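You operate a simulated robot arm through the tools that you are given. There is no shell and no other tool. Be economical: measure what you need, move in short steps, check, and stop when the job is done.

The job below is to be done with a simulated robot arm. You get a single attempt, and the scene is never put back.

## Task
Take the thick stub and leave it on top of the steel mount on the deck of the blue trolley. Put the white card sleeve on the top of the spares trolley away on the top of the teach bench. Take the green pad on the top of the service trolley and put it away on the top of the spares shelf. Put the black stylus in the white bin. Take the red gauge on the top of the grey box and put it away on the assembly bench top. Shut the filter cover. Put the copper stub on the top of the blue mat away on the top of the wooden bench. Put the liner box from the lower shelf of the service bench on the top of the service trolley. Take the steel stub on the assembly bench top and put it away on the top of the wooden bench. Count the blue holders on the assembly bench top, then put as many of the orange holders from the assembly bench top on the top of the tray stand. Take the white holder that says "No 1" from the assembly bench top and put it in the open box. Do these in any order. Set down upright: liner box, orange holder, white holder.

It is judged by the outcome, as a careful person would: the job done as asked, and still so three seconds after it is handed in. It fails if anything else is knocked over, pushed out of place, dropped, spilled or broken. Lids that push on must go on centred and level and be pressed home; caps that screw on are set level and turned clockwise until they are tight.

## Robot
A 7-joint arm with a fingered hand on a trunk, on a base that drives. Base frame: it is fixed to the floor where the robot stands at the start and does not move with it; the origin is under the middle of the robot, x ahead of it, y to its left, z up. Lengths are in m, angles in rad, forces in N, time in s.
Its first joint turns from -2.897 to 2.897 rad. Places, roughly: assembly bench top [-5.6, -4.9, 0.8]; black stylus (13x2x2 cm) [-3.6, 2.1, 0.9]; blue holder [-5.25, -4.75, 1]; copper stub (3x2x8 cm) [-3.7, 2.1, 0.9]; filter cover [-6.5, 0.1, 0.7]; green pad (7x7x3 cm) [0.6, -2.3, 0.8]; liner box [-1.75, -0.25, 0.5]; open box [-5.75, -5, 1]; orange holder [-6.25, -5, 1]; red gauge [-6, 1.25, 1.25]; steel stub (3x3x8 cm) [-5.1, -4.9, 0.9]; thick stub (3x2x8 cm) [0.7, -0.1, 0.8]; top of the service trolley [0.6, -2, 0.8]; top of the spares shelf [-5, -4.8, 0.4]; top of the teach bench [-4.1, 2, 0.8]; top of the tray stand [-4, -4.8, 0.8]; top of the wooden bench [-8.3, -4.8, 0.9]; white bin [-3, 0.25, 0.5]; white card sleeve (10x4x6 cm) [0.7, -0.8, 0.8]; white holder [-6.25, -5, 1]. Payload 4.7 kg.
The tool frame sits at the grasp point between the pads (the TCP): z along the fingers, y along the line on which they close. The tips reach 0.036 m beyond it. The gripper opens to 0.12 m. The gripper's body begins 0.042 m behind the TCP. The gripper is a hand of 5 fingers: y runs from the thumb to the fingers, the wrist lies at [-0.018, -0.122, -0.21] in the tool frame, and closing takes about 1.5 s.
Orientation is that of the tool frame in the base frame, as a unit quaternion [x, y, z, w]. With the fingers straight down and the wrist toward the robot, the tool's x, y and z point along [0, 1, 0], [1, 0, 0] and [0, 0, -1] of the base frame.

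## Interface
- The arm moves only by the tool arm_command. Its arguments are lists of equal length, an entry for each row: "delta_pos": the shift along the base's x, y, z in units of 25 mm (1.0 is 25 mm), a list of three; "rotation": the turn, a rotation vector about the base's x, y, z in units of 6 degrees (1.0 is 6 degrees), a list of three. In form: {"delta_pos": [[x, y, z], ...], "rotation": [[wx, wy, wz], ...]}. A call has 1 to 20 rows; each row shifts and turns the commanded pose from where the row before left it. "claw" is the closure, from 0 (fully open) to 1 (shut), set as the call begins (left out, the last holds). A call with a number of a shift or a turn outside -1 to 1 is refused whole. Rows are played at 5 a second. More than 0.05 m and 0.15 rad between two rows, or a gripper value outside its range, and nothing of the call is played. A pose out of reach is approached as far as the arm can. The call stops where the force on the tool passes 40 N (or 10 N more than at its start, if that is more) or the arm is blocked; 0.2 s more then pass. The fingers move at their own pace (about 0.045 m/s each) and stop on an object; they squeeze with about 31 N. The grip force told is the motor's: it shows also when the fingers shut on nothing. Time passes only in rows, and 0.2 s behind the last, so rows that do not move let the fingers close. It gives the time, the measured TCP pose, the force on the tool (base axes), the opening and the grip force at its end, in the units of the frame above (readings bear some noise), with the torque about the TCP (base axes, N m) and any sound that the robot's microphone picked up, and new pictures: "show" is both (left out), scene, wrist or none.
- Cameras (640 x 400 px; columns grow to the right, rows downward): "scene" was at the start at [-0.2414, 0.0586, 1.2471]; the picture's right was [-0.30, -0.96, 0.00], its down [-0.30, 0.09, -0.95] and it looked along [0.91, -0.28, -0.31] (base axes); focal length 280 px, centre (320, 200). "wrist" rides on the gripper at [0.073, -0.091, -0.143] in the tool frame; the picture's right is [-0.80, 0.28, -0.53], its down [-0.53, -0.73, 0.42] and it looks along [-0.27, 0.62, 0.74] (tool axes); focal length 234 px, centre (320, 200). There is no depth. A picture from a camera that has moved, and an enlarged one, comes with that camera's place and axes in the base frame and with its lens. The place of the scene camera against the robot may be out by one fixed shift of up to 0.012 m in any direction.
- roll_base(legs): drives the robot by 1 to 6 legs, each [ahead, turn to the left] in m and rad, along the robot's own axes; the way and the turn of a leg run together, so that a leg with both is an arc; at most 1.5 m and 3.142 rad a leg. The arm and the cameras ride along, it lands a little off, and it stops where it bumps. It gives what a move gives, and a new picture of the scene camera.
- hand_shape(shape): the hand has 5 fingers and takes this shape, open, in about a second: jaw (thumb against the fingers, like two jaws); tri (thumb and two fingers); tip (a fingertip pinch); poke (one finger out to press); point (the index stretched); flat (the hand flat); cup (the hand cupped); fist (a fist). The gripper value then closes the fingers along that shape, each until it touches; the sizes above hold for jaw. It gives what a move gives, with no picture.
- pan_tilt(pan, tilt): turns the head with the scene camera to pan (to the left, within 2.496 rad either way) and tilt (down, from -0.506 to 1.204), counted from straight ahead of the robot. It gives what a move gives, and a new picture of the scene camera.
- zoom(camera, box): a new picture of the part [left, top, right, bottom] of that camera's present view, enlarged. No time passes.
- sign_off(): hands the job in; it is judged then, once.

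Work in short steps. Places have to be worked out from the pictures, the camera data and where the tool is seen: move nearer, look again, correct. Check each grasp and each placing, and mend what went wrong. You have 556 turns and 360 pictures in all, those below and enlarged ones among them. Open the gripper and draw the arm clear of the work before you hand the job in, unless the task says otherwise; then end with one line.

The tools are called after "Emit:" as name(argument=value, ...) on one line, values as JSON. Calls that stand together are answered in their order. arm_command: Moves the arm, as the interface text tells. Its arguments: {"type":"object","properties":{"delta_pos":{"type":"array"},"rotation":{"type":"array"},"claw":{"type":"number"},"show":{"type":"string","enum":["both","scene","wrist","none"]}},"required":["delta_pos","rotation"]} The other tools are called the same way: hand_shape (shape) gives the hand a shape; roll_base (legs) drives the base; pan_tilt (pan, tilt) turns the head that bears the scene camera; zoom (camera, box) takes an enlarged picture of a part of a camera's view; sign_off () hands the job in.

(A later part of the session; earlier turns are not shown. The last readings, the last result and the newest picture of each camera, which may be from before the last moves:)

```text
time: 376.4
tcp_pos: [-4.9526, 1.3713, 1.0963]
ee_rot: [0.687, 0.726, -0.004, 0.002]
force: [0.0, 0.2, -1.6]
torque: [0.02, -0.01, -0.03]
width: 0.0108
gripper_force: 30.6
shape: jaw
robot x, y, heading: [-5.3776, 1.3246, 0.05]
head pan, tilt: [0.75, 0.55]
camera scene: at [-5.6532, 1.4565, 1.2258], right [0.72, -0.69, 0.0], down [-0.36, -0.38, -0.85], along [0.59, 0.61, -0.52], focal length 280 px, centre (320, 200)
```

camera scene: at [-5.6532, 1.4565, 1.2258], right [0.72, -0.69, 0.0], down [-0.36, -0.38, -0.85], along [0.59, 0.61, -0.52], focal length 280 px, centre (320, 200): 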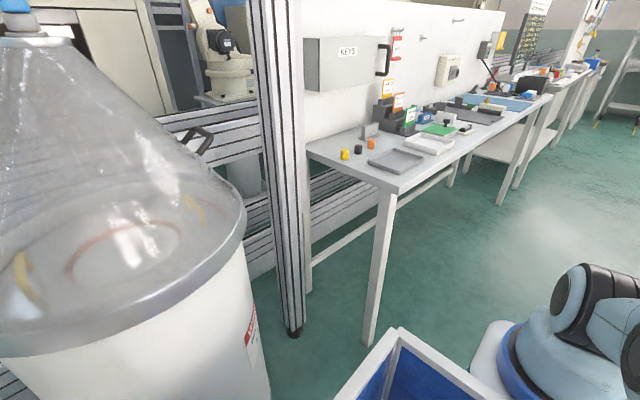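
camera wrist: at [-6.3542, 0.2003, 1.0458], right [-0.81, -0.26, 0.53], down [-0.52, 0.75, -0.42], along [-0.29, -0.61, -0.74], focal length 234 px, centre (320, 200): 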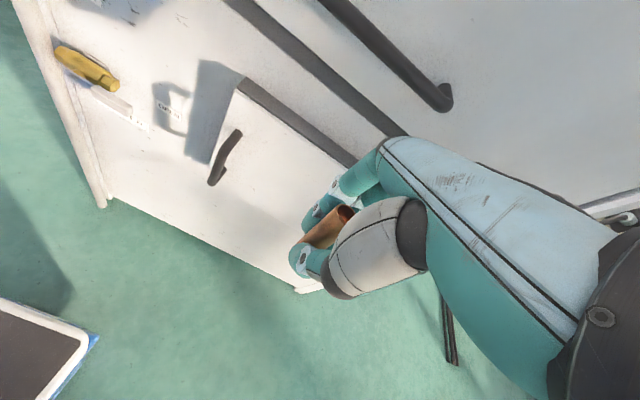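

I drive east along the aisle then turn south past the cylinder rack.

Emit:
roll_base(legs=[[0, -0.04], [1.5, 0], [1.5, 0], [1.0, 0], [0, -1.25], [1.5, 0]])

Emit:
pan_tilt(pan=-0.35, tilt=0.25)

```text
time: 397.8
tcp_pos: [-0.9968, 1.1716, 1.0973]
ee_rot: [0.87, 0.493, -0.007, 0.005]
force: [-1.3, 0.8, 0.4]
torque: [-0.08, -0.03, 0.0]
width: 0.0108
gripper_force: 30.7
shape: jaw
robot x, y, heading: [-1.3825, 1.3748, -0.532]
head pan, tilt: [0.75, 0.55]
stopped in leg 5: the robot was blocked; the commanded pose is now the measured one
camera scene: at [-1.5438, 1.6262, 1.2287], right [0.22, -0.98, -0.01], down [-0.51, -0.11, -0.86], along [0.84, 0.19, -0.52], focal length 280 px, centre (320, 200)
```

scene: 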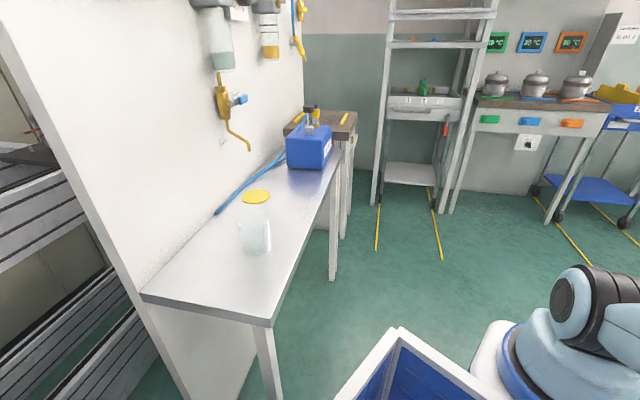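

```text
time: 399.1
tcp_pos: [-0.9974, 1.1696, 1.096]
ee_rot: [0.87, 0.492, -0.008, 0.006]
force: [0.2, -0.6, 0.0]
torque: [-0.02, 0.02, -0.01]
width: 0.0109
gripper_force: 31.0
shape: jaw
robot x, y, heading: [-1.3814, 1.3735, -0.537]
head pan, tilt: [-0.351, 0.25]
camera scene: at [-1.573, 1.534, 1.2556], right [-0.77, -0.63, -0.01], down [-0.15, 0.2, -0.97], along [0.61, -0.75, -0.25], focal length 280 px, centre (320, 200)
```

scene: 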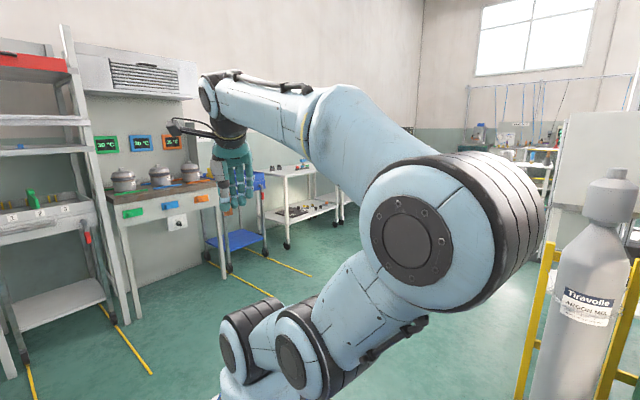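

The rear brushed the bench while turning; I move ahead first, then finish the turn and go south.

Emit:
roll_base(legs=[[0.5, -0.3], [0, -0.5], [1.3, 0]])

```text
time: 409.5
tcp_pos: [-0.5859, -0.5969, 1.0952]
ee_rot: [0.994, 0.109, -0.01, 0.001]
force: [-0.3, 0.0, -1.1]
torque: [0.01, 0.0, 0.0]
width: 0.0105
gripper_force: 30.5
shape: jaw
robot x, y, heading: [-0.7091, -0.1758, -1.345]
head pan, tilt: [-0.351, 0.25]
camera scene: at [-0.7181, 0.0709, 1.2535], right [-0.99, 0.13, 0.0], down [0.03, 0.25, -0.97], along [-0.12, -0.96, -0.25], focal length 280 px, centre (320, 200)
```

scene: 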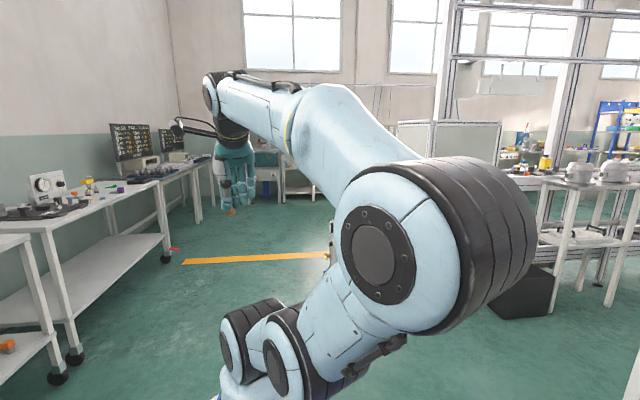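

Clear ahead; continue south.

Emit:
roll_base(legs=[[1.5, -0.1], [0.8, -0.15], [0.8, 0]])

Emit:
pan_tilt(pan=-1.2, tilt=0.3)

```text
time: 424.9
tcp_pos: [-0.5259, -3.737, 1.0959]
ee_rot: [0.999, -0.036, -0.011, 0.0]
force: [-0.7, 0.1, -0.9]
torque: [0.01, -0.02, -0.02]
width: 0.0111
gripper_force: 30.8
shape: jaw
robot x, y, heading: [-0.5236, -3.3005, -1.641]
head pan, tilt: [-0.351, 0.25]
camera scene: at [-0.4621, -3.0577, 1.2535], right [-0.91, 0.41, 0.0], down [0.1, 0.23, -0.97], along [-0.39, -0.89, -0.25], focal length 280 px, centre (320, 200)
```

scene: 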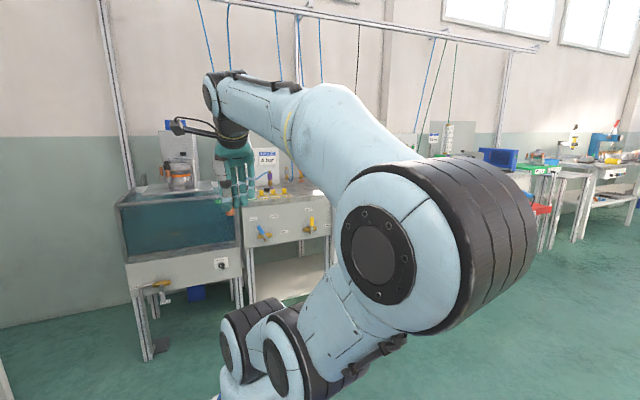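

```text
time: 426.0
tcp_pos: [-0.525, -3.7357, 1.095]
ee_rot: [0.999, -0.036, -0.011, -0.001]
force: [0.1, 0.4, -0.2]
torque: [-0.01, -0.02, 0.01]
width: 0.011
gripper_force: 30.4
shape: jaw
robot x, y, heading: [-0.5273, -3.3053, -1.641]
head pan, tilt: [-1.201, 0.3]
camera scene: at [-0.5133, -3.0003, 1.2488], right [-0.3, 0.95, 0.0], down [0.28, 0.09, -0.96], along [-0.91, -0.29, -0.3], focal length 280 px, centre (320, 200)
```

scene: 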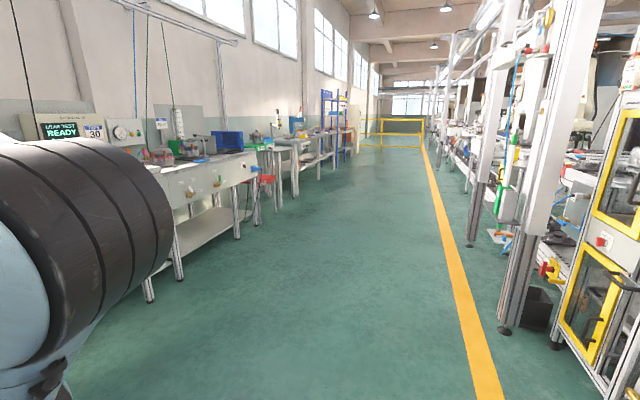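

A clear aisle runs west between the south benches (front y≈-4.6) and the line. I drive west toward the wooden bench.

Emit:
roll_base(legs=[[0, -1.43], [1.5, 0], [1.5, 0], [1.5, 0], [1.5, 0]])

Emit:
pan_tilt(pan=0.75, tilt=0.35)

```text
time: 458.1
tcp_pos: [-6.9575, -3.9108, 1.094]
ee_rot: [0.736, -0.676, -0.007, -0.007]
force: [0.4, 0.8, 0.2]
torque: [0.02, 0.0, -0.02]
width: 0.0108
gripper_force: 30.9
shape: jaw
robot x, y, heading: [-6.5313, -3.8414, -3.053]
head pan, tilt: [-1.201, 0.3]
camera scene: at [-6.2354, -3.8051, 1.2488], right [0.9, 0.44, 0.0], down [0.13, -0.27, -0.96], along [-0.42, 0.86, -0.3], focal length 280 px, centre (320, 200)
```

scene: 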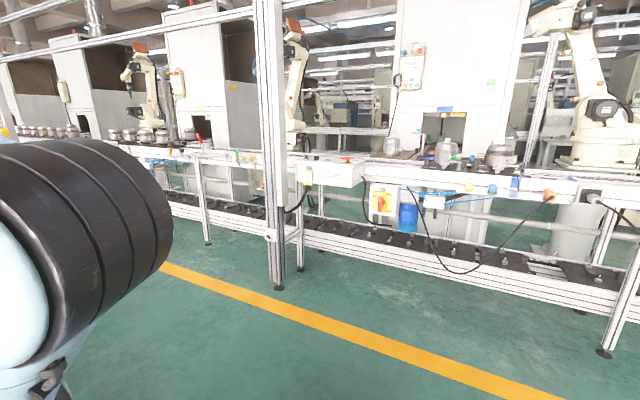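

```text
time: 460.0
tcp_pos: [-6.9584, -3.9116, 1.0939]
ee_rot: [0.736, -0.677, -0.007, -0.007]
force: [-0.4, 0.2, 0.5]
torque: [0.01, -0.01, 0.0]
width: 0.011
gripper_force: 30.9
shape: jaw
robot x, y, heading: [-6.5305, -3.8459, -3.053]
head pan, tilt: [0.75, 0.351]
camera scene: at [-6.2562, -3.9581, 1.2441], right [-0.74, 0.67, 0.0], down [0.23, 0.26, -0.94], along [-0.63, -0.7, -0.34], focal length 280 px, centre (320, 200)
```

scene: 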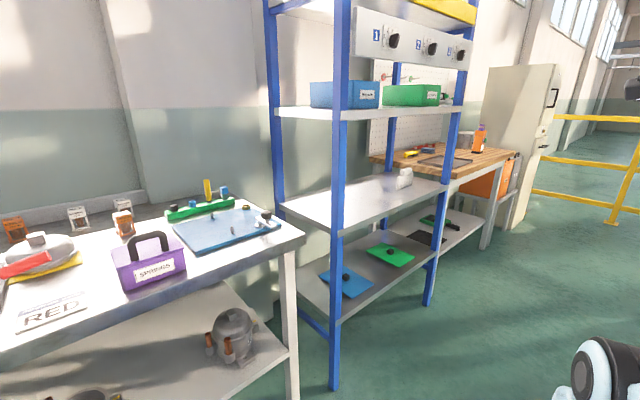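

The wooden bench is just past the blue shelving. I drive on to stand in front of it.

Emit:
roll_base(legs=[[1.45, -0.1]])

Emit:
pan_tilt(pan=1.0, tilt=0.5)

```text
time: 467.0
tcp_pos: [-8.3704, -3.9241, 1.0955]
ee_rot: [-0.701, 0.713, 0.007, 0.008]
force: [-0.2, 0.1, -0.6]
torque: [-0.02, 0.01, 0.01]
width: 0.011
gripper_force: 31.1
shape: jaw
robot x, y, heading: [-7.9367, -3.8963, 3.134]
head pan, tilt: [0.75, 0.351]
camera scene: at [-7.6768, -4.0401, 1.2441], right [-0.67, 0.74, 0.0], down [0.25, 0.23, -0.94], along [-0.69, -0.63, -0.34], focal length 280 px, centre (320, 200)
```

scene: 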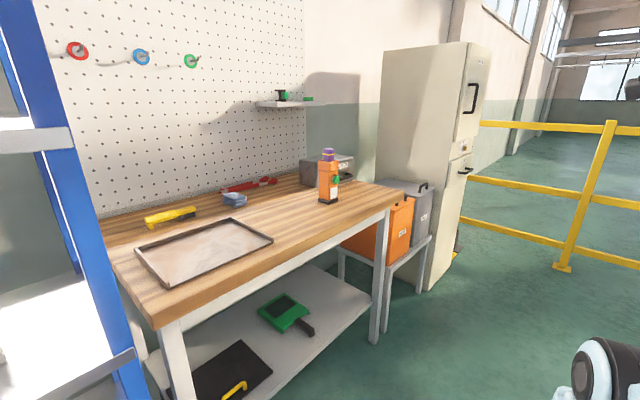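

```text
time: 467.8
tcp_pos: [-8.3696, -3.9247, 1.0942]
ee_rot: [-0.702, 0.712, 0.007, 0.007]
force: [0.7, -0.3, -0.3]
torque: [-0.01, -0.04, 0.05]
width: 0.0111
gripper_force: 31.0
shape: jaw
robot x, y, heading: [-7.935, -3.8981, 3.127]
head pan, tilt: [1.0, 0.499]
camera scene: at [-7.658, -4.0534, 1.2304], right [-0.84, 0.55, 0.0], down [0.26, 0.4, -0.88], along [-0.48, -0.73, -0.48], focal length 280 px, centre (320, 200)
```

scene: 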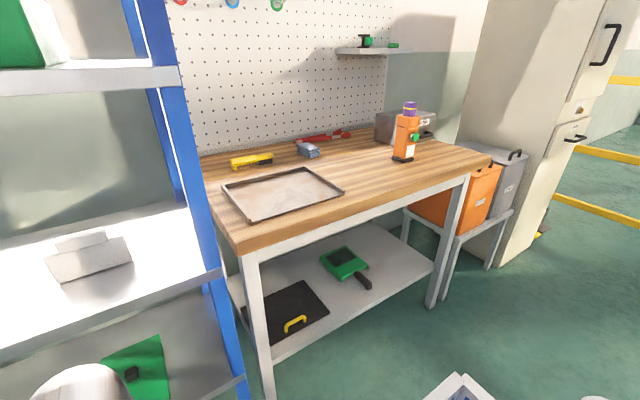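

Free wood lies between the tray and the orange bottle, about (-8.24,-4.60). I swing the arm over there.

Emit:
arm_command(delta_pos=[[-0.6, -0.6, 0], [-0.6, -0.6, 0], [-0.6, -0.8, 0], [-0.5, -0.8, 0], [-0.3, -1, 0], [0, -1, 0], [0, -1, 0], [0, -1, 0], [0.2, -1, 0], [0.2, -1, 0], [0.3, -1, 0], [0.5, -1, 0], [0.5, -1, 0], [0.5, -1, 0], [0.5, -1, 0], [0.5, -1, 0], [0.5, -1, 0], [0.5, -1, 0], [0.5, -1, 0], [0.5, -1, 0]], rotation=[[0, 0, 0.65], [0, 0, 0.65], [0, 0, 0.65], [0, 0, 0.65], [0, 0, 0.65], [0, 0, 0.65], [0, 0, 0.65], [0, 0, 0.65], [0, 0, 0.65], [0, 0, 0.65], [0, 0, 0.65], [0, 0, 0.65], [0, 0, 0.65], [0, 0, 0.65], [0, 0, 0.65], [0, 0, 0.65], [0, 0, 0.65], [0, 0, 0.65], [0, 0, 0.65], [0, 0, 0.65]], show="none")

Emit:
arm_command(delta_pos=[[0.6, -1, 0], [0.6, -1, 0], [0.6, -1, -0.5], [0.6, -1, -0.5], [0.3, -1, -0.5], [0, -1, -0.5], [0, -1, -0.5], [0, -0.6, -0.5], [0, 0, 0]], rotation=[[0, 0, 0.6], [0, 0, 0.6], [0, 0, 0.6], [0, 0, 0.6], [0, 0, 0.4], [0, 0, 0], [0, 0, 0], [0, 0, 0], [0, 0, 0]], show="both")

```text
time: 472.0
tcp_pos: [-8.306, -4.3923, 1.0963]
ee_rot: [0.994, -0.111, -0.01, -0.001]
force: [0.4, 0.1, 0.2]
torque: [-0.03, 0.04, 0.02]
width: 0.0107
gripper_force: 31.2
shape: jaw
robot x, y, heading: [-7.935, -3.9025, 3.131]
head pan, tilt: [1.0, 0.499]
```

```text
time: 474.0
tcp_pos: [-8.2372, -4.5828, 1.02]
ee_rot: [0.999, 0.033, -0.011, 0.001]
force: [-0.1, 0.2, -0.8]
torque: [-0.03, 0.0, -0.01]
width: 0.0108
gripper_force: 30.7
shape: jaw
robot x, y, heading: [-7.9375, -3.9044, 3.129]
head pan, tilt: [1.0, 0.499]
camera scene: at [-7.658, -4.0536, 1.2304], right [-0.84, 0.55, 0.0], down [0.26, 0.4, -0.88], along [-0.48, -0.73, -0.48], focal length 280 px, centre (320, 200)
camera wrist: at [-8.1673, -4.4848, 1.162], right [-0.77, -0.33, 0.54], down [-0.59, 0.69, -0.41], along [-0.24, -0.64, -0.73], focal length 234 px, centre (320, 200)
```

scene: 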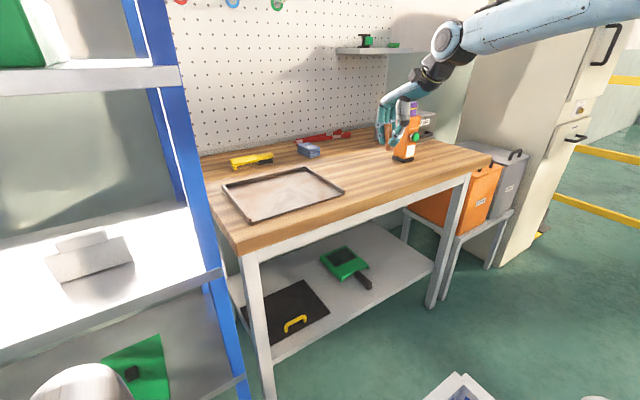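
wrist: 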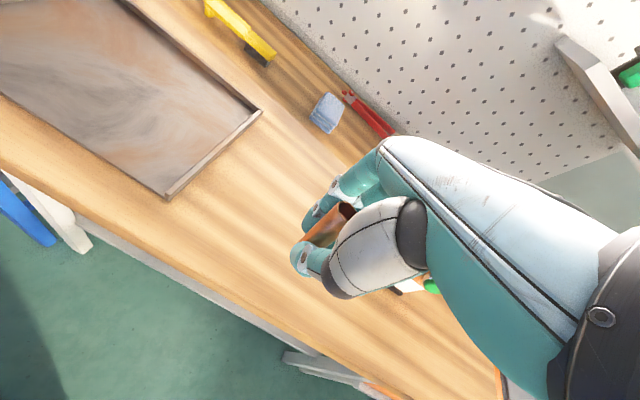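

Clear wood below. I descend in stages to touch.

Emit:
arm_command(delta_pos=[[0, 0, -0.8], [0, 0, -0.8], [0, 0, -0.8], [0, 0, -0.4], [0, 0, -0.2], [0, 0, -0.2], [0, 0, -0.2], [0, 0, -0.2], [0, 0, -0.2], [0, 0, -0.2], [0, 0, -0.2], [0, 0, -0.2], [0, 0, -0.2], [0, 0, -0.2]], rotation=[[0, 0, 0], [0, 0, 0], [0, 0, 0], [0, 0, 0], [0, 0, 0], [0, 0, 0], [0, 0, 0], [0, 0, 0], [0, 0, 0], [0, 0, 0], [0, 0, 0], [0, 0, 0], [0, 0, 0], [0, 0, 0]], show="none")

Emit:
zoom(camera="scene", box=[310, 100, 470, 200])

```text
time: 477.0
tcp_pos: [-8.2359, -4.5869, 0.9116]
ee_rot: [0.999, 0.033, -0.013, 0.008]
force: [-0.8, 1.4, 10.2]
torque: [-0.06, -0.06, -0.02]
width: 0.0121
gripper_force: 30.8
shape: jaw
robot x, y, heading: [-7.937, -3.8976, 3.13]
head pan, tilt: [1.0, 0.499]
stopped in row 14: the force on the tool passed its limit (the readings are from after the stop); the commanded pose is now the measured one
```

```text
4.00 times, centred on (390, 150) of scene
camera zoom: at [-7.658, -4.0533, 1.2304], right [-0.84, 0.55, 0.0], down [0.26, 0.4, -0.88], along [-0.48, -0.73, -0.48], focal length 1121 px, centre (40, 400)
```

zoom: 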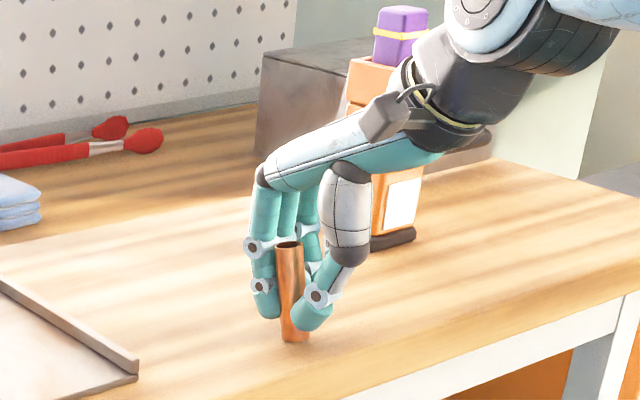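

It touches the bench nearly upright. I release and raise.

Emit:
arm_command(delta_pos=[[0, 0, 0], [0, 0, 0], [0, 0, 0], [0, 0, 0], [0, 0, 0], [0, 0, 0]], rotation=[[0, 0, 0], [0, 0, 0], [0, 0, 0], [0, 0, 0], [0, 0, 0], [0, 0, 0]], claw=0.4, show="none")

Emit:
arm_command(delta_pos=[[0, 0, 0.6], [0, 0, 1], [0, 0, 1], [0, 0, 1], [0, 0, 1], [0, 0, 1], [0, 0, 1], [0, 0, 1]], rotation=[[0, 0, 0], [0, 0, 0], [0, 0, 0], [0, 0, 0], [0, 0, 0], [0, 0, 0], [0, 0, 0], [0, 0, 0]], show="scene")

```text
time: 478.4
tcp_pos: [-8.2372, -4.5861, 0.9083]
ee_rot: [0.999, 0.033, -0.012, 0.007]
force: [-0.1, -0.6, -1.0]
torque: [0.01, 0.02, 0.02]
width: 0.0717
gripper_force: 0.1
shape: jaw
robot x, y, heading: [-7.9399, -3.8992, 3.128]
head pan, tilt: [1.0, 0.499]
```

```text
time: 480.2
tcp_pos: [-8.2383, -4.5861, 1.0973]
ee_rot: [0.999, 0.033, -0.012, 0.007]
force: [0.2, -0.1, 0.1]
torque: [0.04, 0.0, 0.03]
width: 0.0717
gripper_force: 0.0
shape: jaw
robot x, y, heading: [-7.9343, -3.8972, 3.13]
head pan, tilt: [1.0, 0.499]
camera scene: at [-7.6581, -4.0537, 1.2304], right [-0.84, 0.55, 0.0], down [0.26, 0.4, -0.88], along [-0.48, -0.73, -0.48], focal length 280 px, centre (320, 200)
```

scene: 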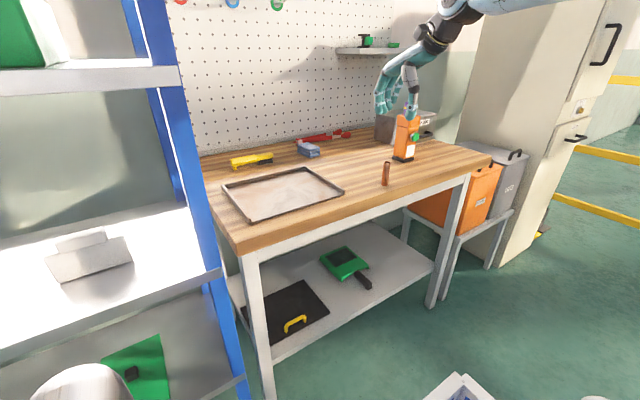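

Copper stub stands on the wooden bench. I retract the arm toward me and back up east to the assembly bench.

Emit:
arm_command(delta_pos=[[0, 1, 0], [0, 1, 0], [0, 1, 0], [0, 1, 0], [0, 1, 0], [0, 1, 0], [0, 1, 0], [0, 1, 0], [0, 1, 0], [0, 1, 0], [0, 1, 0], [0, 1, 0], [0, 1, 0], [0, 1, 0]], rotation=[[0, 0, 0], [0, 0, 0], [0, 0, 0], [0, 0, 0], [0, 0, 0], [0, 0, 0], [0, 0, 0], [0, 0, 0], [0, 0, 0], [0, 0, 0], [0, 0, 0], [0, 0, 0], [0, 0, 0], [0, 0, 0]], show="none")

Emit:
roll_base(legs=[[-1.5, 0], [-1.5, 0.01]])

Emit:
pan_tilt(pan=1.2, tilt=0.45)

```text
time: 483.2
tcp_pos: [-8.2388, -4.2362, 1.1]
ee_rot: [0.999, 0.034, -0.011, 0.005]
force: [0.2, 0.5, -0.6]
torque: [0.03, 0.03, -0.04]
width: 0.0717
gripper_force: 0.1
shape: jaw
robot x, y, heading: [-7.9367, -3.8998, 3.134]
head pan, tilt: [1.0, 0.499]
```

```text
time: 497.8
tcp_pos: [-5.1957, -4.2252, 1.1004]
ee_rot: [0.998, 0.066, -0.011, 0.006]
force: [0.6, -0.8, 0.3]
torque: [0.0, -0.04, -0.02]
width: 0.0719
gripper_force: 0.1
shape: jaw
robot x, y, heading: [-4.9177, -3.87, -3.087]
head pan, tilt: [1.0, 0.499]
camera scene: at [-4.6283, -4.0059, 1.2304], right [-0.87, 0.49, 0.0], down [0.24, 0.42, -0.88], along [-0.43, -0.76, -0.48], focal length 280 px, centre (320, 200)
```

scene: 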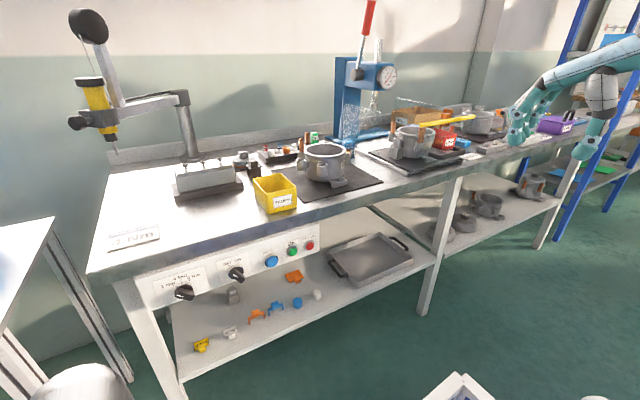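

```text
time: 498.5
tcp_pos: [-5.1959, -4.2264, 1.1017]
ee_rot: [0.998, 0.065, -0.012, 0.007]
force: [-0.2, -0.2, -0.2]
torque: [-0.05, -0.03, 0.04]
width: 0.0716
gripper_force: 0.0
shape: jaw
robot x, y, heading: [-4.9161, -3.8706, -3.087]
head pan, tilt: [1.201, 0.45]
camera scene: at [-4.612, -4.0141, 1.2349], right [-0.95, 0.31, 0.0], down [0.14, 0.41, -0.9], along [-0.28, -0.86, -0.44], focal length 280 px, centre (320, 200)
```

scene: 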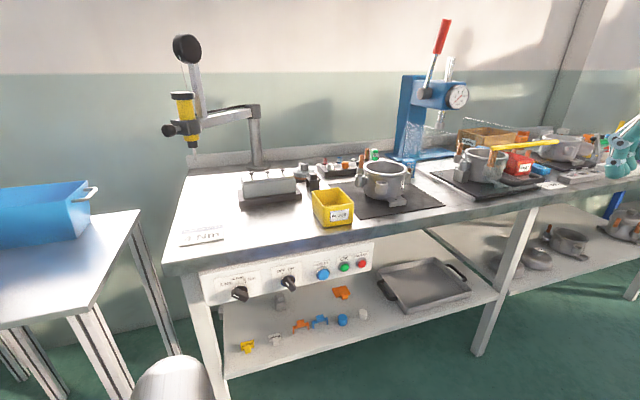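

I zoom to find the steel stub and the holders.

Emit:
zoom(camera="scene", box=[230, 130, 430, 255])

Emit:
zoom(camera="scene", box=[420, 100, 640, 237])

```text
3.20 times, centred on (330, 192) of scene
camera zoom: at [-4.612, -4.0141, 1.2349], right [-0.95, 0.31, 0.0], down [0.14, 0.41, -0.9], along [-0.28, -0.86, -0.44], focal length 897 px, centre (288, 224)
```

zoom: 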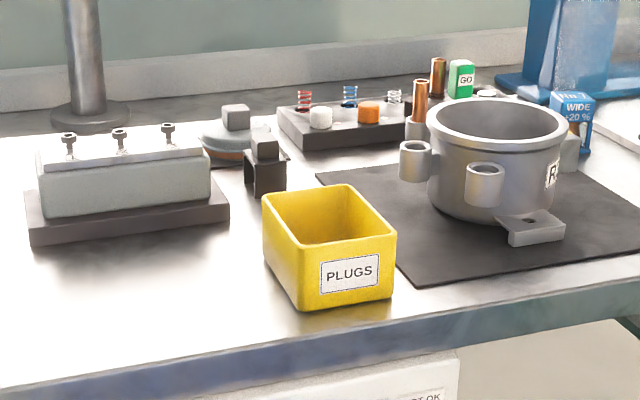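

```text
2.91 times, centred on (530, 168) of scene
camera zoom: at [-4.612, -4.0141, 1.2349], right [-0.95, 0.31, 0.0], down [0.14, 0.41, -0.9], along [-0.28, -0.86, -0.44], focal length 816 px, centre (-291, 292)
```

zoom: 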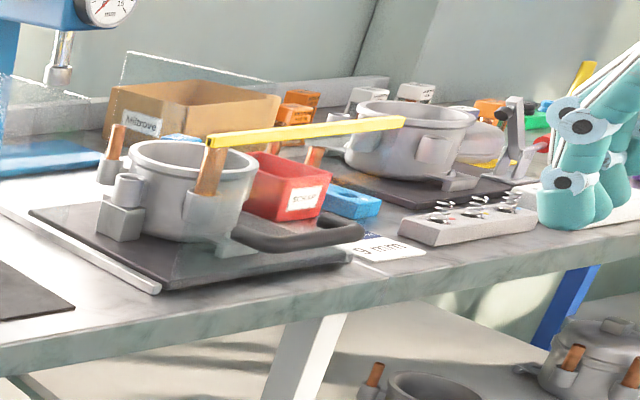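

Cluttered; I move the hand above the bench to look down with the wrist camera.

Emit:
arm_command(delta_pos=[[0.3, -1, 0.2], [0.3, -1, 0.2], [0.3, -1, 0.2], [0.3, -1, 0.2], [0.3, -1, 0.2], [0.3, -1, 0.2], [0.3, -1, 0.2], [0.3, -1, 0.2], [0.3, -1, 0.2], [0, 0, 0]], rotation=[[0, 0, 0], [0, 0, 0], [0, 0, 0], [0, 0, 0], [0, 0, 0], [0, 0, 0], [0, 0, 0], [0, 0, 0], [0, 0, 0], [0, 0, 0]], show="wrist")

```text
time: 500.7
tcp_pos: [-5.1311, -4.4511, 1.1454]
ee_rot: [0.998, 0.065, -0.011, 0.006]
force: [-0.2, -0.1, 0.1]
torque: [-0.01, -0.01, 0.01]
width: 0.0717
gripper_force: 0.0
shape: jaw
robot x, y, heading: [-4.914, -3.8729, -3.089]
head pan, tilt: [1.201, 0.45]
camera wrist: at [-5.0677, -4.3472, 1.2864], right [-0.75, -0.37, 0.55], down [-0.63, 0.65, -0.42], along [-0.2, -0.66, -0.72], focal length 234 px, centre (320, 200)
```

wrist: 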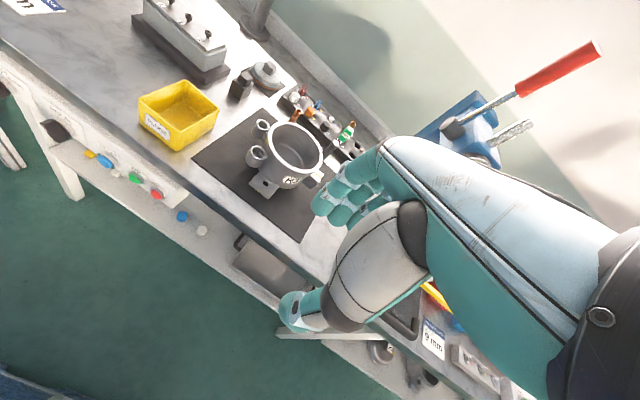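

Emit:
zoom(camera="wrist", box=[210, 60, 370, 220])

```text
2.50 times, centred on (290, 140) of wrist
camera zoom: at [-5.0677, -4.3472, 1.2864], right [-0.75, -0.37, 0.55], down [-0.63, 0.65, -0.42], along [-0.2, -0.66, -0.72], focal length 585 px, centre (395, 350)
```

zoom: 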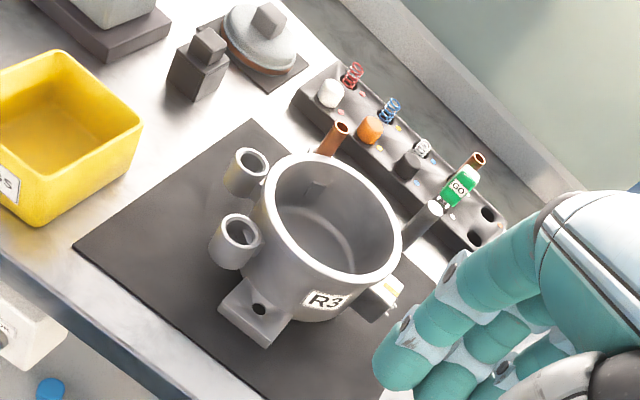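

The steel stub is the grey cylinder standing between the R3 pot and the rack. I move closer for a better look.

Emit:
arm_command(delta_pos=[[0.5, -1, 0], [0.5, -1, 0], [0.5, -1, 0], [0.5, -1, 0], [0.5, -1, 0], [0.5, -1, 0], [0, 0, 0]], rotation=[[0, 0, 0], [0, 0, 0], [0, 0, 0], [0, 0, 0], [0, 0, 0], [0, 0, 0], [0, 0, 0]], show="none")

Emit:
zoom(camera="wrist", box=[160, 60, 400, 260])

```text
time: 502.3
tcp_pos: [-5.0501, -4.5993, 1.1473]
ee_rot: [0.998, 0.065, -0.012, 0.006]
force: [0.2, 0.2, -0.6]
torque: [0.01, -0.01, 0.03]
width: 0.0716
gripper_force: 0.0
shape: jaw
robot x, y, heading: [-4.9145, -3.8716, -3.085]
head pan, tilt: [1.201, 0.45]
```

```text
2.00 times, centred on (280, 160) of wrist
camera zoom: at [-4.9873, -4.4954, 1.2882], right [-0.75, -0.37, 0.55], down [-0.63, 0.65, -0.42], along [-0.2, -0.66, -0.72], focal length 468 px, centre (400, 280)
```

zoom: 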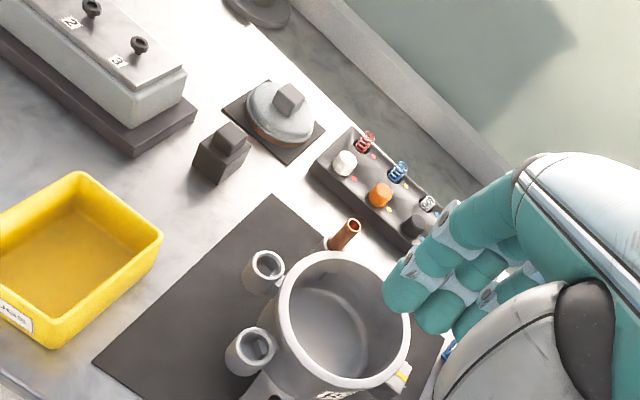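

The fingers hide it now; I shift west.

Emit:
arm_command(delta_pos=[[-1, 0.2, 0], [-1, 0, 0], [-1, 0, 0], [-1, 0, 0], [-1, 0, 0], [-1, 0, 0], [-0.5, 0, 0], [0, 0, 0]], rotation=[[0, 0, 0], [0, 0, 0], [0, 0, 0], [0, 0, 0], [0, 0, 0], [0, 0, 0], [0, 0, 0], [0, 0, 0]], show="none")

Emit:
zoom(camera="wrist", box=[160, 100, 400, 300])

```text
time: 504.1
tcp_pos: [-5.2181, -4.5953, 1.1453]
ee_rot: [0.998, 0.065, -0.011, 0.007]
force: [0.3, 0.2, -0.4]
torque: [0.02, 0.01, 0.0]
width: 0.0717
gripper_force: 0.0
shape: jaw
robot x, y, heading: [-4.9147, -3.8657, -3.09]
head pan, tilt: [1.201, 0.45]
```

```text
2.00 times, centred on (280, 200) of wrist
camera zoom: at [-5.1531, -4.4905, 1.2859], right [-0.75, -0.37, 0.55], down [-0.63, 0.65, -0.42], along [-0.2, -0.66, -0.72], focal length 468 px, centre (400, 200)
```

zoom: 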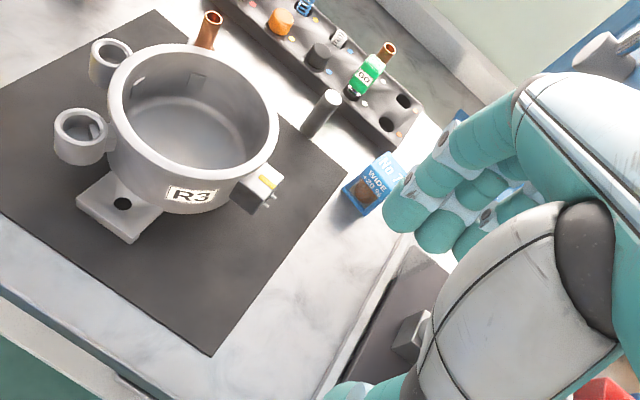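

Stub top at (-5.132,-4.868,0.924), standing in the lane between pot and rack with room to grip along x. I need to come about 15 cm closer; I retract the hand and shift the base.

Emit:
arm_command(delta_pos=[[0, 1, 0], [0, 1, 0], [0, 1, 0], [0, 1, 0], [0, 1, 0], [0, 1, 0], [0, 1, 0], [0, 1, 0], [0, 1, 0], [0, 1, 0]], rotation=[[0, 0, 0], [0, 0, 0], [0, 0, 0], [0, 0, 0], [0, 0, 0], [0, 0, 0], [0, 0, 0], [0, 0, 0], [0, 0, 0], [0, 0, 0]], show="none")

Emit:
roll_base(legs=[[0, -0.62], [-0.28, 0], [0, 0.6]])

```text
time: 506.3
tcp_pos: [-5.2163, -4.3465, 1.1431]
ee_rot: [0.998, 0.066, -0.012, 0.005]
force: [0.7, 0.3, 0.3]
torque: [0.06, -0.03, -0.03]
width: 0.0718
gripper_force: 0.0
shape: jaw
robot x, y, heading: [-4.9183, -3.8694, -3.087]
head pan, tilt: [1.201, 0.45]
```

```text
time: 511.6
tcp_pos: [-4.9861, -4.4912, 1.144]
ee_rot: [0.998, 0.053, -0.011, 0.006]
force: [-0.2, 0.1, -0.9]
torque: [-0.02, -0.03, 0.02]
width: 0.0715
gripper_force: 0.0
shape: jaw
robot x, y, heading: [-4.6739, -4.0195, -3.106]
head pan, tilt: [1.201, 0.45]
camera scene: at [-4.3738, -4.1721, 1.2349], right [-0.94, 0.33, 0.0], down [0.14, 0.41, -0.9], along [-0.3, -0.85, -0.44], focal length 280 px, centre (320, 200)
```

scene: 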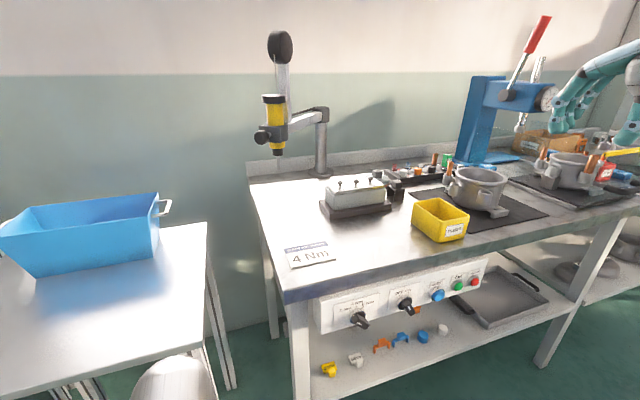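

I rotate the hand to close along x while moving over the area.

Emit:
arm_command(delta_pos=[[-0.36, -0.3, 0], [-0.36, -0.3, 0], [-0.36, -0.3, 0], [-0.36, -0.3, 0], [-0.36, -0.3, 0], [-0.36, -0.3, 0], [-0.36, -0.3, 0], [-0.36, -0.3, 0], [-0.36, -0.5, 0], [-0.36, -0.5, 0], [-0.36, -0.8, 0], [-0.36, -0.8, 0], [-0.36, -0.8, 0], [-0.36, -0.8, -0.4], [-0.36, -0.8, -0.4], [-0.36, -0.8, -0.4], [0, 0, 0]], rotation=[[0, 0, -1], [0, 0, -1], [0, 0, -1], [0, 0, -1], [0, 0, -1], [0, 0, -1], [0, 0, -1], [0, 0, -1], [0, 0, -1], [0, 0, -1], [0, 0, -1], [0, 0, -1], [0, 0, -1], [0, 0, -1], [0, 0, -1], [0, 0, -1], [0, 0, 0]], claw=0.45, show="wrist")

```text
time: 515.2
tcp_pos: [-5.1306, -4.6963, 1.1131]
ee_rot: [0.709, -0.706, -0.012, -0.004]
force: [0.8, -0.1, -0.6]
torque: [0.01, 0.0, -0.01]
width: 0.0663
gripper_force: 0.0
shape: jaw
robot x, y, heading: [-4.6759, -4.022, -3.111]
head pan, tilt: [1.201, 0.45]
camera wrist: at [-5.0356, -4.7694, 1.253], right [-0.27, 0.79, 0.55], down [0.73, 0.54, -0.42], along [-0.63, 0.28, -0.72], focal length 234 px, centre (320, 200)
```

wrist: 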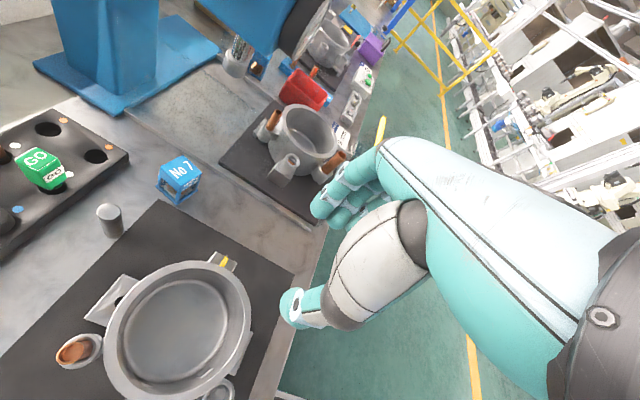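

Good view; stub at (-5.130,-4.872). I move above it and check before lowering.

Emit:
arm_command(delta_pos=[[0, -1, 0], [0, -1, 0], [0, -1, 0], [0, -1, 0], [0, -1, 0], [0, -1, 0], [0, -1, 0], [0, 0, -1], [0, 0, -1], [0, 0, -1], [0, 0, -1], [0, 0, 0]], rotation=[[0, 0, 0], [0, 0, 0], [0, 0, 0], [0, 0, 0], [0, 0, 0], [0, 0, 0], [0, 0, 0], [0, 0, 0], [0, 0, 0], [0, 0, 0], [0, 0, 0], [0, 0, 0]], show="both")

```text
time: 517.8
tcp_pos: [-5.1247, -4.8383, 0.9928]
ee_rot: [0.708, -0.706, -0.012, -0.003]
force: [-0.6, -0.3, -0.5]
torque: [0.03, -0.03, 0.01]
width: 0.0663
gripper_force: 0.0
shape: jaw
out of reach, approached as far as the arm can: row 6, 7
robot x, y, heading: [-4.6726, -4.0209, -3.113]
head pan, tilt: [1.201, 0.45]
camera scene: at [-4.3738, -4.1723, 1.2349], right [-0.94, 0.33, 0.0], down [0.14, 0.41, -0.9], along [-0.3, -0.85, -0.44], focal length 280 px, centre (320, 200)
camera wrist: at [-5.0302, -4.9125, 1.1333], right [-0.28, 0.79, 0.55], down [0.73, 0.54, -0.42], along [-0.63, 0.28, -0.72], focal length 234 px, centre (320, 200)
```

scene: 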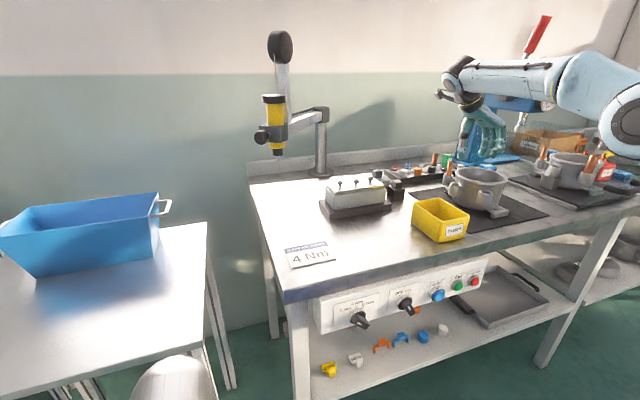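
wrist: 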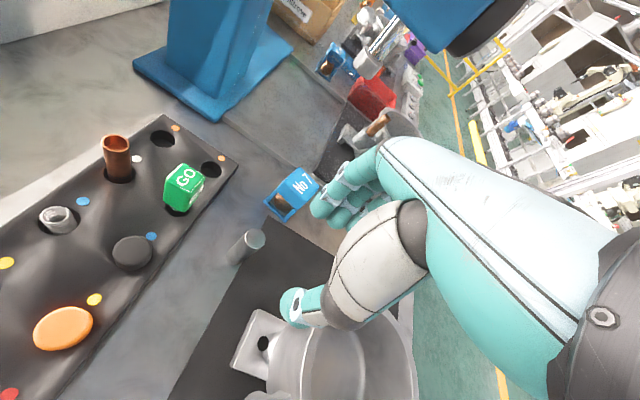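

Slightly short of reach up high; lower down the reach is larger. I nudge toward the stub while descending a little.

Emit:
arm_command(delta_pos=[[-0.1, -0.7, -0.4], [-0.1, -0.7, -0.3], [0, 0, 0]], rotation=[[0, 0, 0], [0, 0, 0], [0, 0, 0]], show="wrist")

```text
time: 518.6
tcp_pos: [-5.1295, -4.8738, 0.9758]
ee_rot: [0.708, -0.706, -0.013, -0.005]
force: [0.7, 0.5, -0.4]
torque: [0.0, -0.02, -0.02]
width: 0.0667
gripper_force: 0.0
shape: jaw
robot x, y, heading: [-4.6748, -4.0264, -3.11]
head pan, tilt: [1.201, 0.45]
camera wrist: at [-5.0361, -4.9477, 1.1159], right [-0.28, 0.79, 0.55], down [0.73, 0.55, -0.42], along [-0.63, 0.28, -0.72], focal length 234 px, centre (320, 200)
```

wrist: 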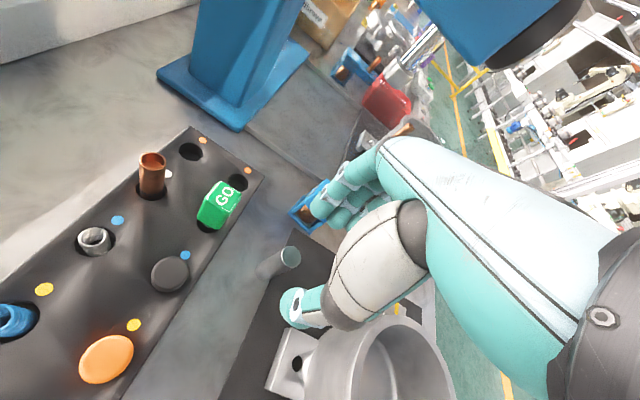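

Very close; small correction and descend to grip height, then close.

Emit:
arm_command(delta_pos=[[0.1, -0.28, -0.5], [0, 0, -0.8], [0, 0, -0.8], [0, 0, -0.7], [0, 0, 0]], rotation=[[0, 0, 0], [0, 0, 0], [0, 0, 0], [0, 0, 0], [0, 0, 0]], show="wrist")

Emit:
arm_command(delta_pos=[[0, 0, 0], [0, 0, 0], [0, 0, 0], [0, 0, 0], [0, 0, 0], [0, 0, 0]], rotation=[[0, 0, 0], [0, 0, 0], [0, 0, 0], [0, 0, 0], [0, 0, 0], [0, 0, 0]], claw=1, show="wrist")

```text
time: 519.8
tcp_pos: [-5.1273, -4.8811, 0.9053]
ee_rot: [0.709, -0.705, -0.012, -0.003]
force: [0.3, -0.3, 0.9]
torque: [-0.05, 0.01, 0.0]
width: 0.066
gripper_force: 0.1
shape: jaw
robot x, y, heading: [-4.6747, -4.0218, -3.11]
head pan, tilt: [1.201, 0.45]
camera wrist: at [-5.0326, -4.9548, 1.0456], right [-0.28, 0.79, 0.55], down [0.73, 0.55, -0.42], along [-0.63, 0.28, -0.72], focal length 234 px, centre (320, 200)
```

wrist: 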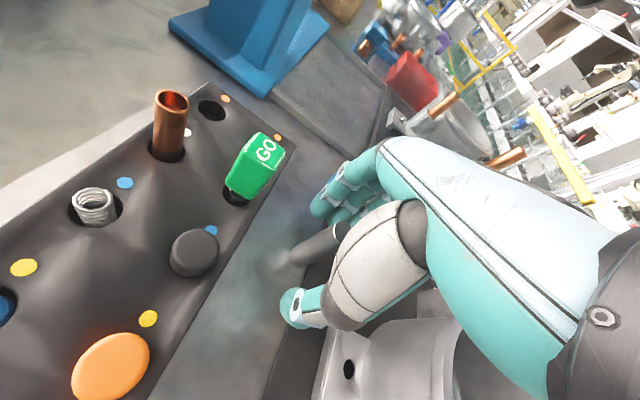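

```text
time: 521.2
tcp_pos: [-5.1271, -4.8812, 0.9044]
ee_rot: [0.708, -0.707, -0.013, -0.004]
force: [-0.1, 0.6, 0.1]
torque: [-0.01, 0.0, 0.04]
width: 0.0111
gripper_force: 30.7
shape: jaw
robot x, y, heading: [-4.6751, -4.0229, -3.107]
head pan, tilt: [1.201, 0.45]
camera wrist: at [-5.0327, -4.9548, 1.0456], right [-0.28, 0.79, 0.55], down [0.73, 0.55, -0.42], along [-0.63, 0.28, -0.72], focal length 234 px, centre (320, 200)
```

wrist: 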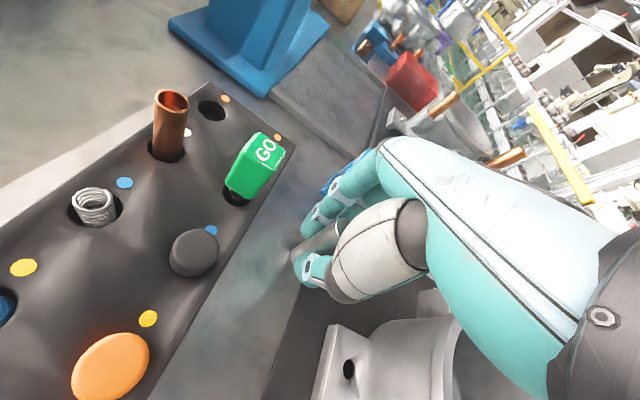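

Gripped. I lift straight up, then pull back toward me.

Emit:
arm_command(delta_pos=[[0, 0, 0.5], [0, 0, 1], [0, 0, 1], [0, 0, 1], [0, 0.6, 1], [0, 1, 1], [0, 1, 1], [0, 1, 1], [0, 1, 0.5], [0, 1, 0], [0, 1, 0], [0, 1, 0], [0, 1, 0], [0, 1, 0], [0, 1, 0], [0, 1, 0], [0, 1, 0], [0, 1, 0]], rotation=[[0, 0, 0], [0, 0, 0], [0, 0, 0], [0, 0, 0], [0, 0, 0], [0, 0, 0], [0, 0, 0], [0, 0, 0], [0, 0, 0], [0, 0, 0], [0, 0, 0.4], [0, 0, 0.8], [0, 0, 0.8], [0, 0, 0.8], [0, 0, 0.8], [0, 0, 0.8], [0, 0, 0.8], [0, 0, 0.8]], show="both")

```text
time: 525.0
tcp_pos: [-5.1273, -4.5437, 1.1039]
ee_rot: [0.892, -0.452, -0.013, -0.001]
force: [-0.3, -0.8, -2.4]
torque: [0.02, 0.06, 0.05]
width: 0.0109
gripper_force: 30.9
shape: jaw
robot x, y, heading: [-4.6737, -4.0228, -3.11]
head pan, tilt: [1.201, 0.45]
camera scene: at [-4.3738, -4.1723, 1.2349], right [-0.94, 0.33, 0.0], down [0.14, 0.41, -0.9], along [-0.3, -0.85, -0.44], focal length 280 px, centre (320, 200)
camera wrist: at [-5.0065, -4.5482, 1.2448], right [-0.69, 0.48, 0.55], down [0.27, 0.87, -0.42], along [-0.67, -0.14, -0.72], focal length 234 px, centre (320, 200)
```

scene: 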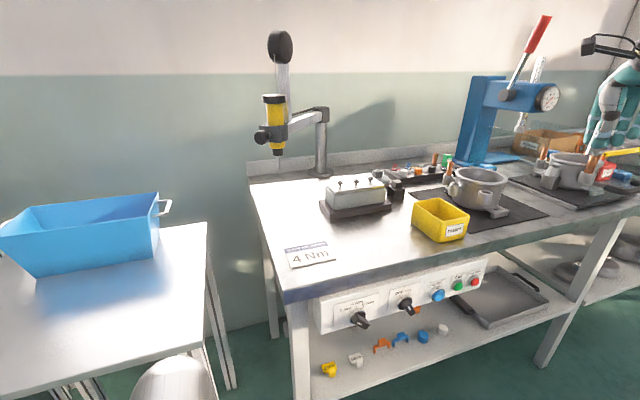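
wrist: 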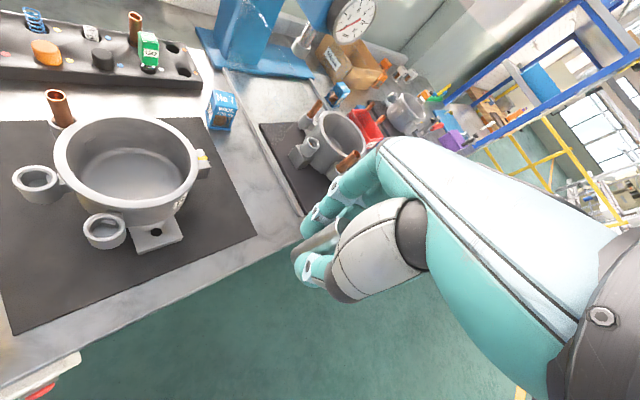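

Steel stub held. I retract the hand and drive west back to the wooden bench.

Emit:
arm_command(delta_pos=[[0, 1, 0], [0, 1, 0], [0, 1, 0], [0, 1, 0], [0, 1, 0], [0, 1, 0], [0, 1, 0], [0, 1, 0], [0, 1, 0], [0, 1, 0]], rotation=[[0, 0, 0.8], [0, 0, 0.8], [0, 0, 0.8], [0, 0, 0.8], [0, 0, 0.8], [0, 0, 0.8], [0, 0, 0.8], [0, 0, 0.8], [0, 0, 0.5], [0, 0, 0]], show="none")

Emit:
roll_base(legs=[[1.5, -0.07], [1.5, 0], [0.25, 0.03]])

Emit:
pan_tilt(pan=1.0, tilt=0.5)

```text
time: 527.2
tcp_pos: [-5.125, -4.2939, 1.1053]
ee_rot: [0.994, -0.108, -0.012, 0.005]
force: [-0.9, 0.3, -1.3]
torque: [0.01, -0.02, 0.03]
width: 0.0107
gripper_force: 31.0
shape: jaw
robot x, y, heading: [-4.675, -4.0225, -3.108]
head pan, tilt: [1.201, 0.45]
```

```text
time: 543.4
tcp_pos: [-8.4645, -4.0835, 1.1051]
ee_rot: [0.988, -0.152, -0.011, 0.004]
force: [-0.6, -0.1, -1.5]
torque: [-0.02, 0.01, 0.02]
width: 0.011
gripper_force: 31.3
shape: jaw
robot x, y, heading: [-7.9881, -3.8495, 3.086]
head pan, tilt: [1.201, 0.45]
camera scene: at [-7.7046, -4.0288, 1.2349], right [-0.91, 0.41, 0.0], down [0.18, 0.4, -0.9], along [-0.37, -0.82, -0.44], focal length 280 px, centre (320, 200)
```

scene: 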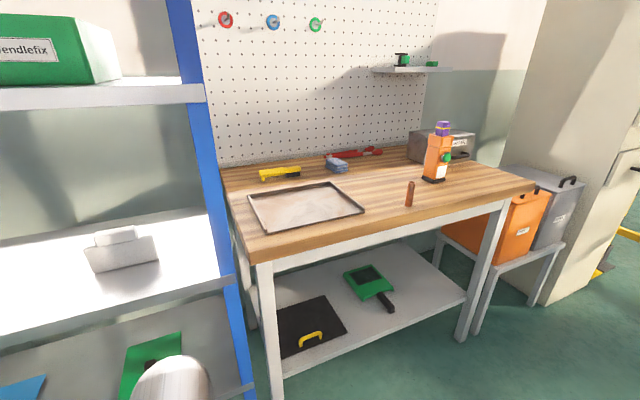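

```text
time: 544.1
tcp_pos: [-8.4633, -4.0828, 1.1051]
ee_rot: [0.988, -0.152, -0.012, 0.004]
force: [-0.5, 0.2, -1.4]
torque: [0.02, -0.03, -0.01]
width: 0.0112
gripper_force: 30.8
shape: jaw
robot x, y, heading: [-7.9914, -3.8546, 3.081]
head pan, tilt: [1.0, 0.499]
camera scene: at [-7.72, -4.0188, 1.2304], right [-0.81, 0.59, 0.0], down [0.28, 0.39, -0.88], along [-0.51, -0.71, -0.48], focal length 280 px, centre (320, 200)
```

scene: 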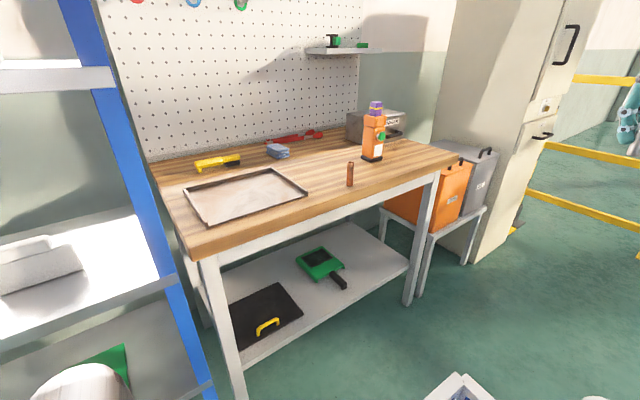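

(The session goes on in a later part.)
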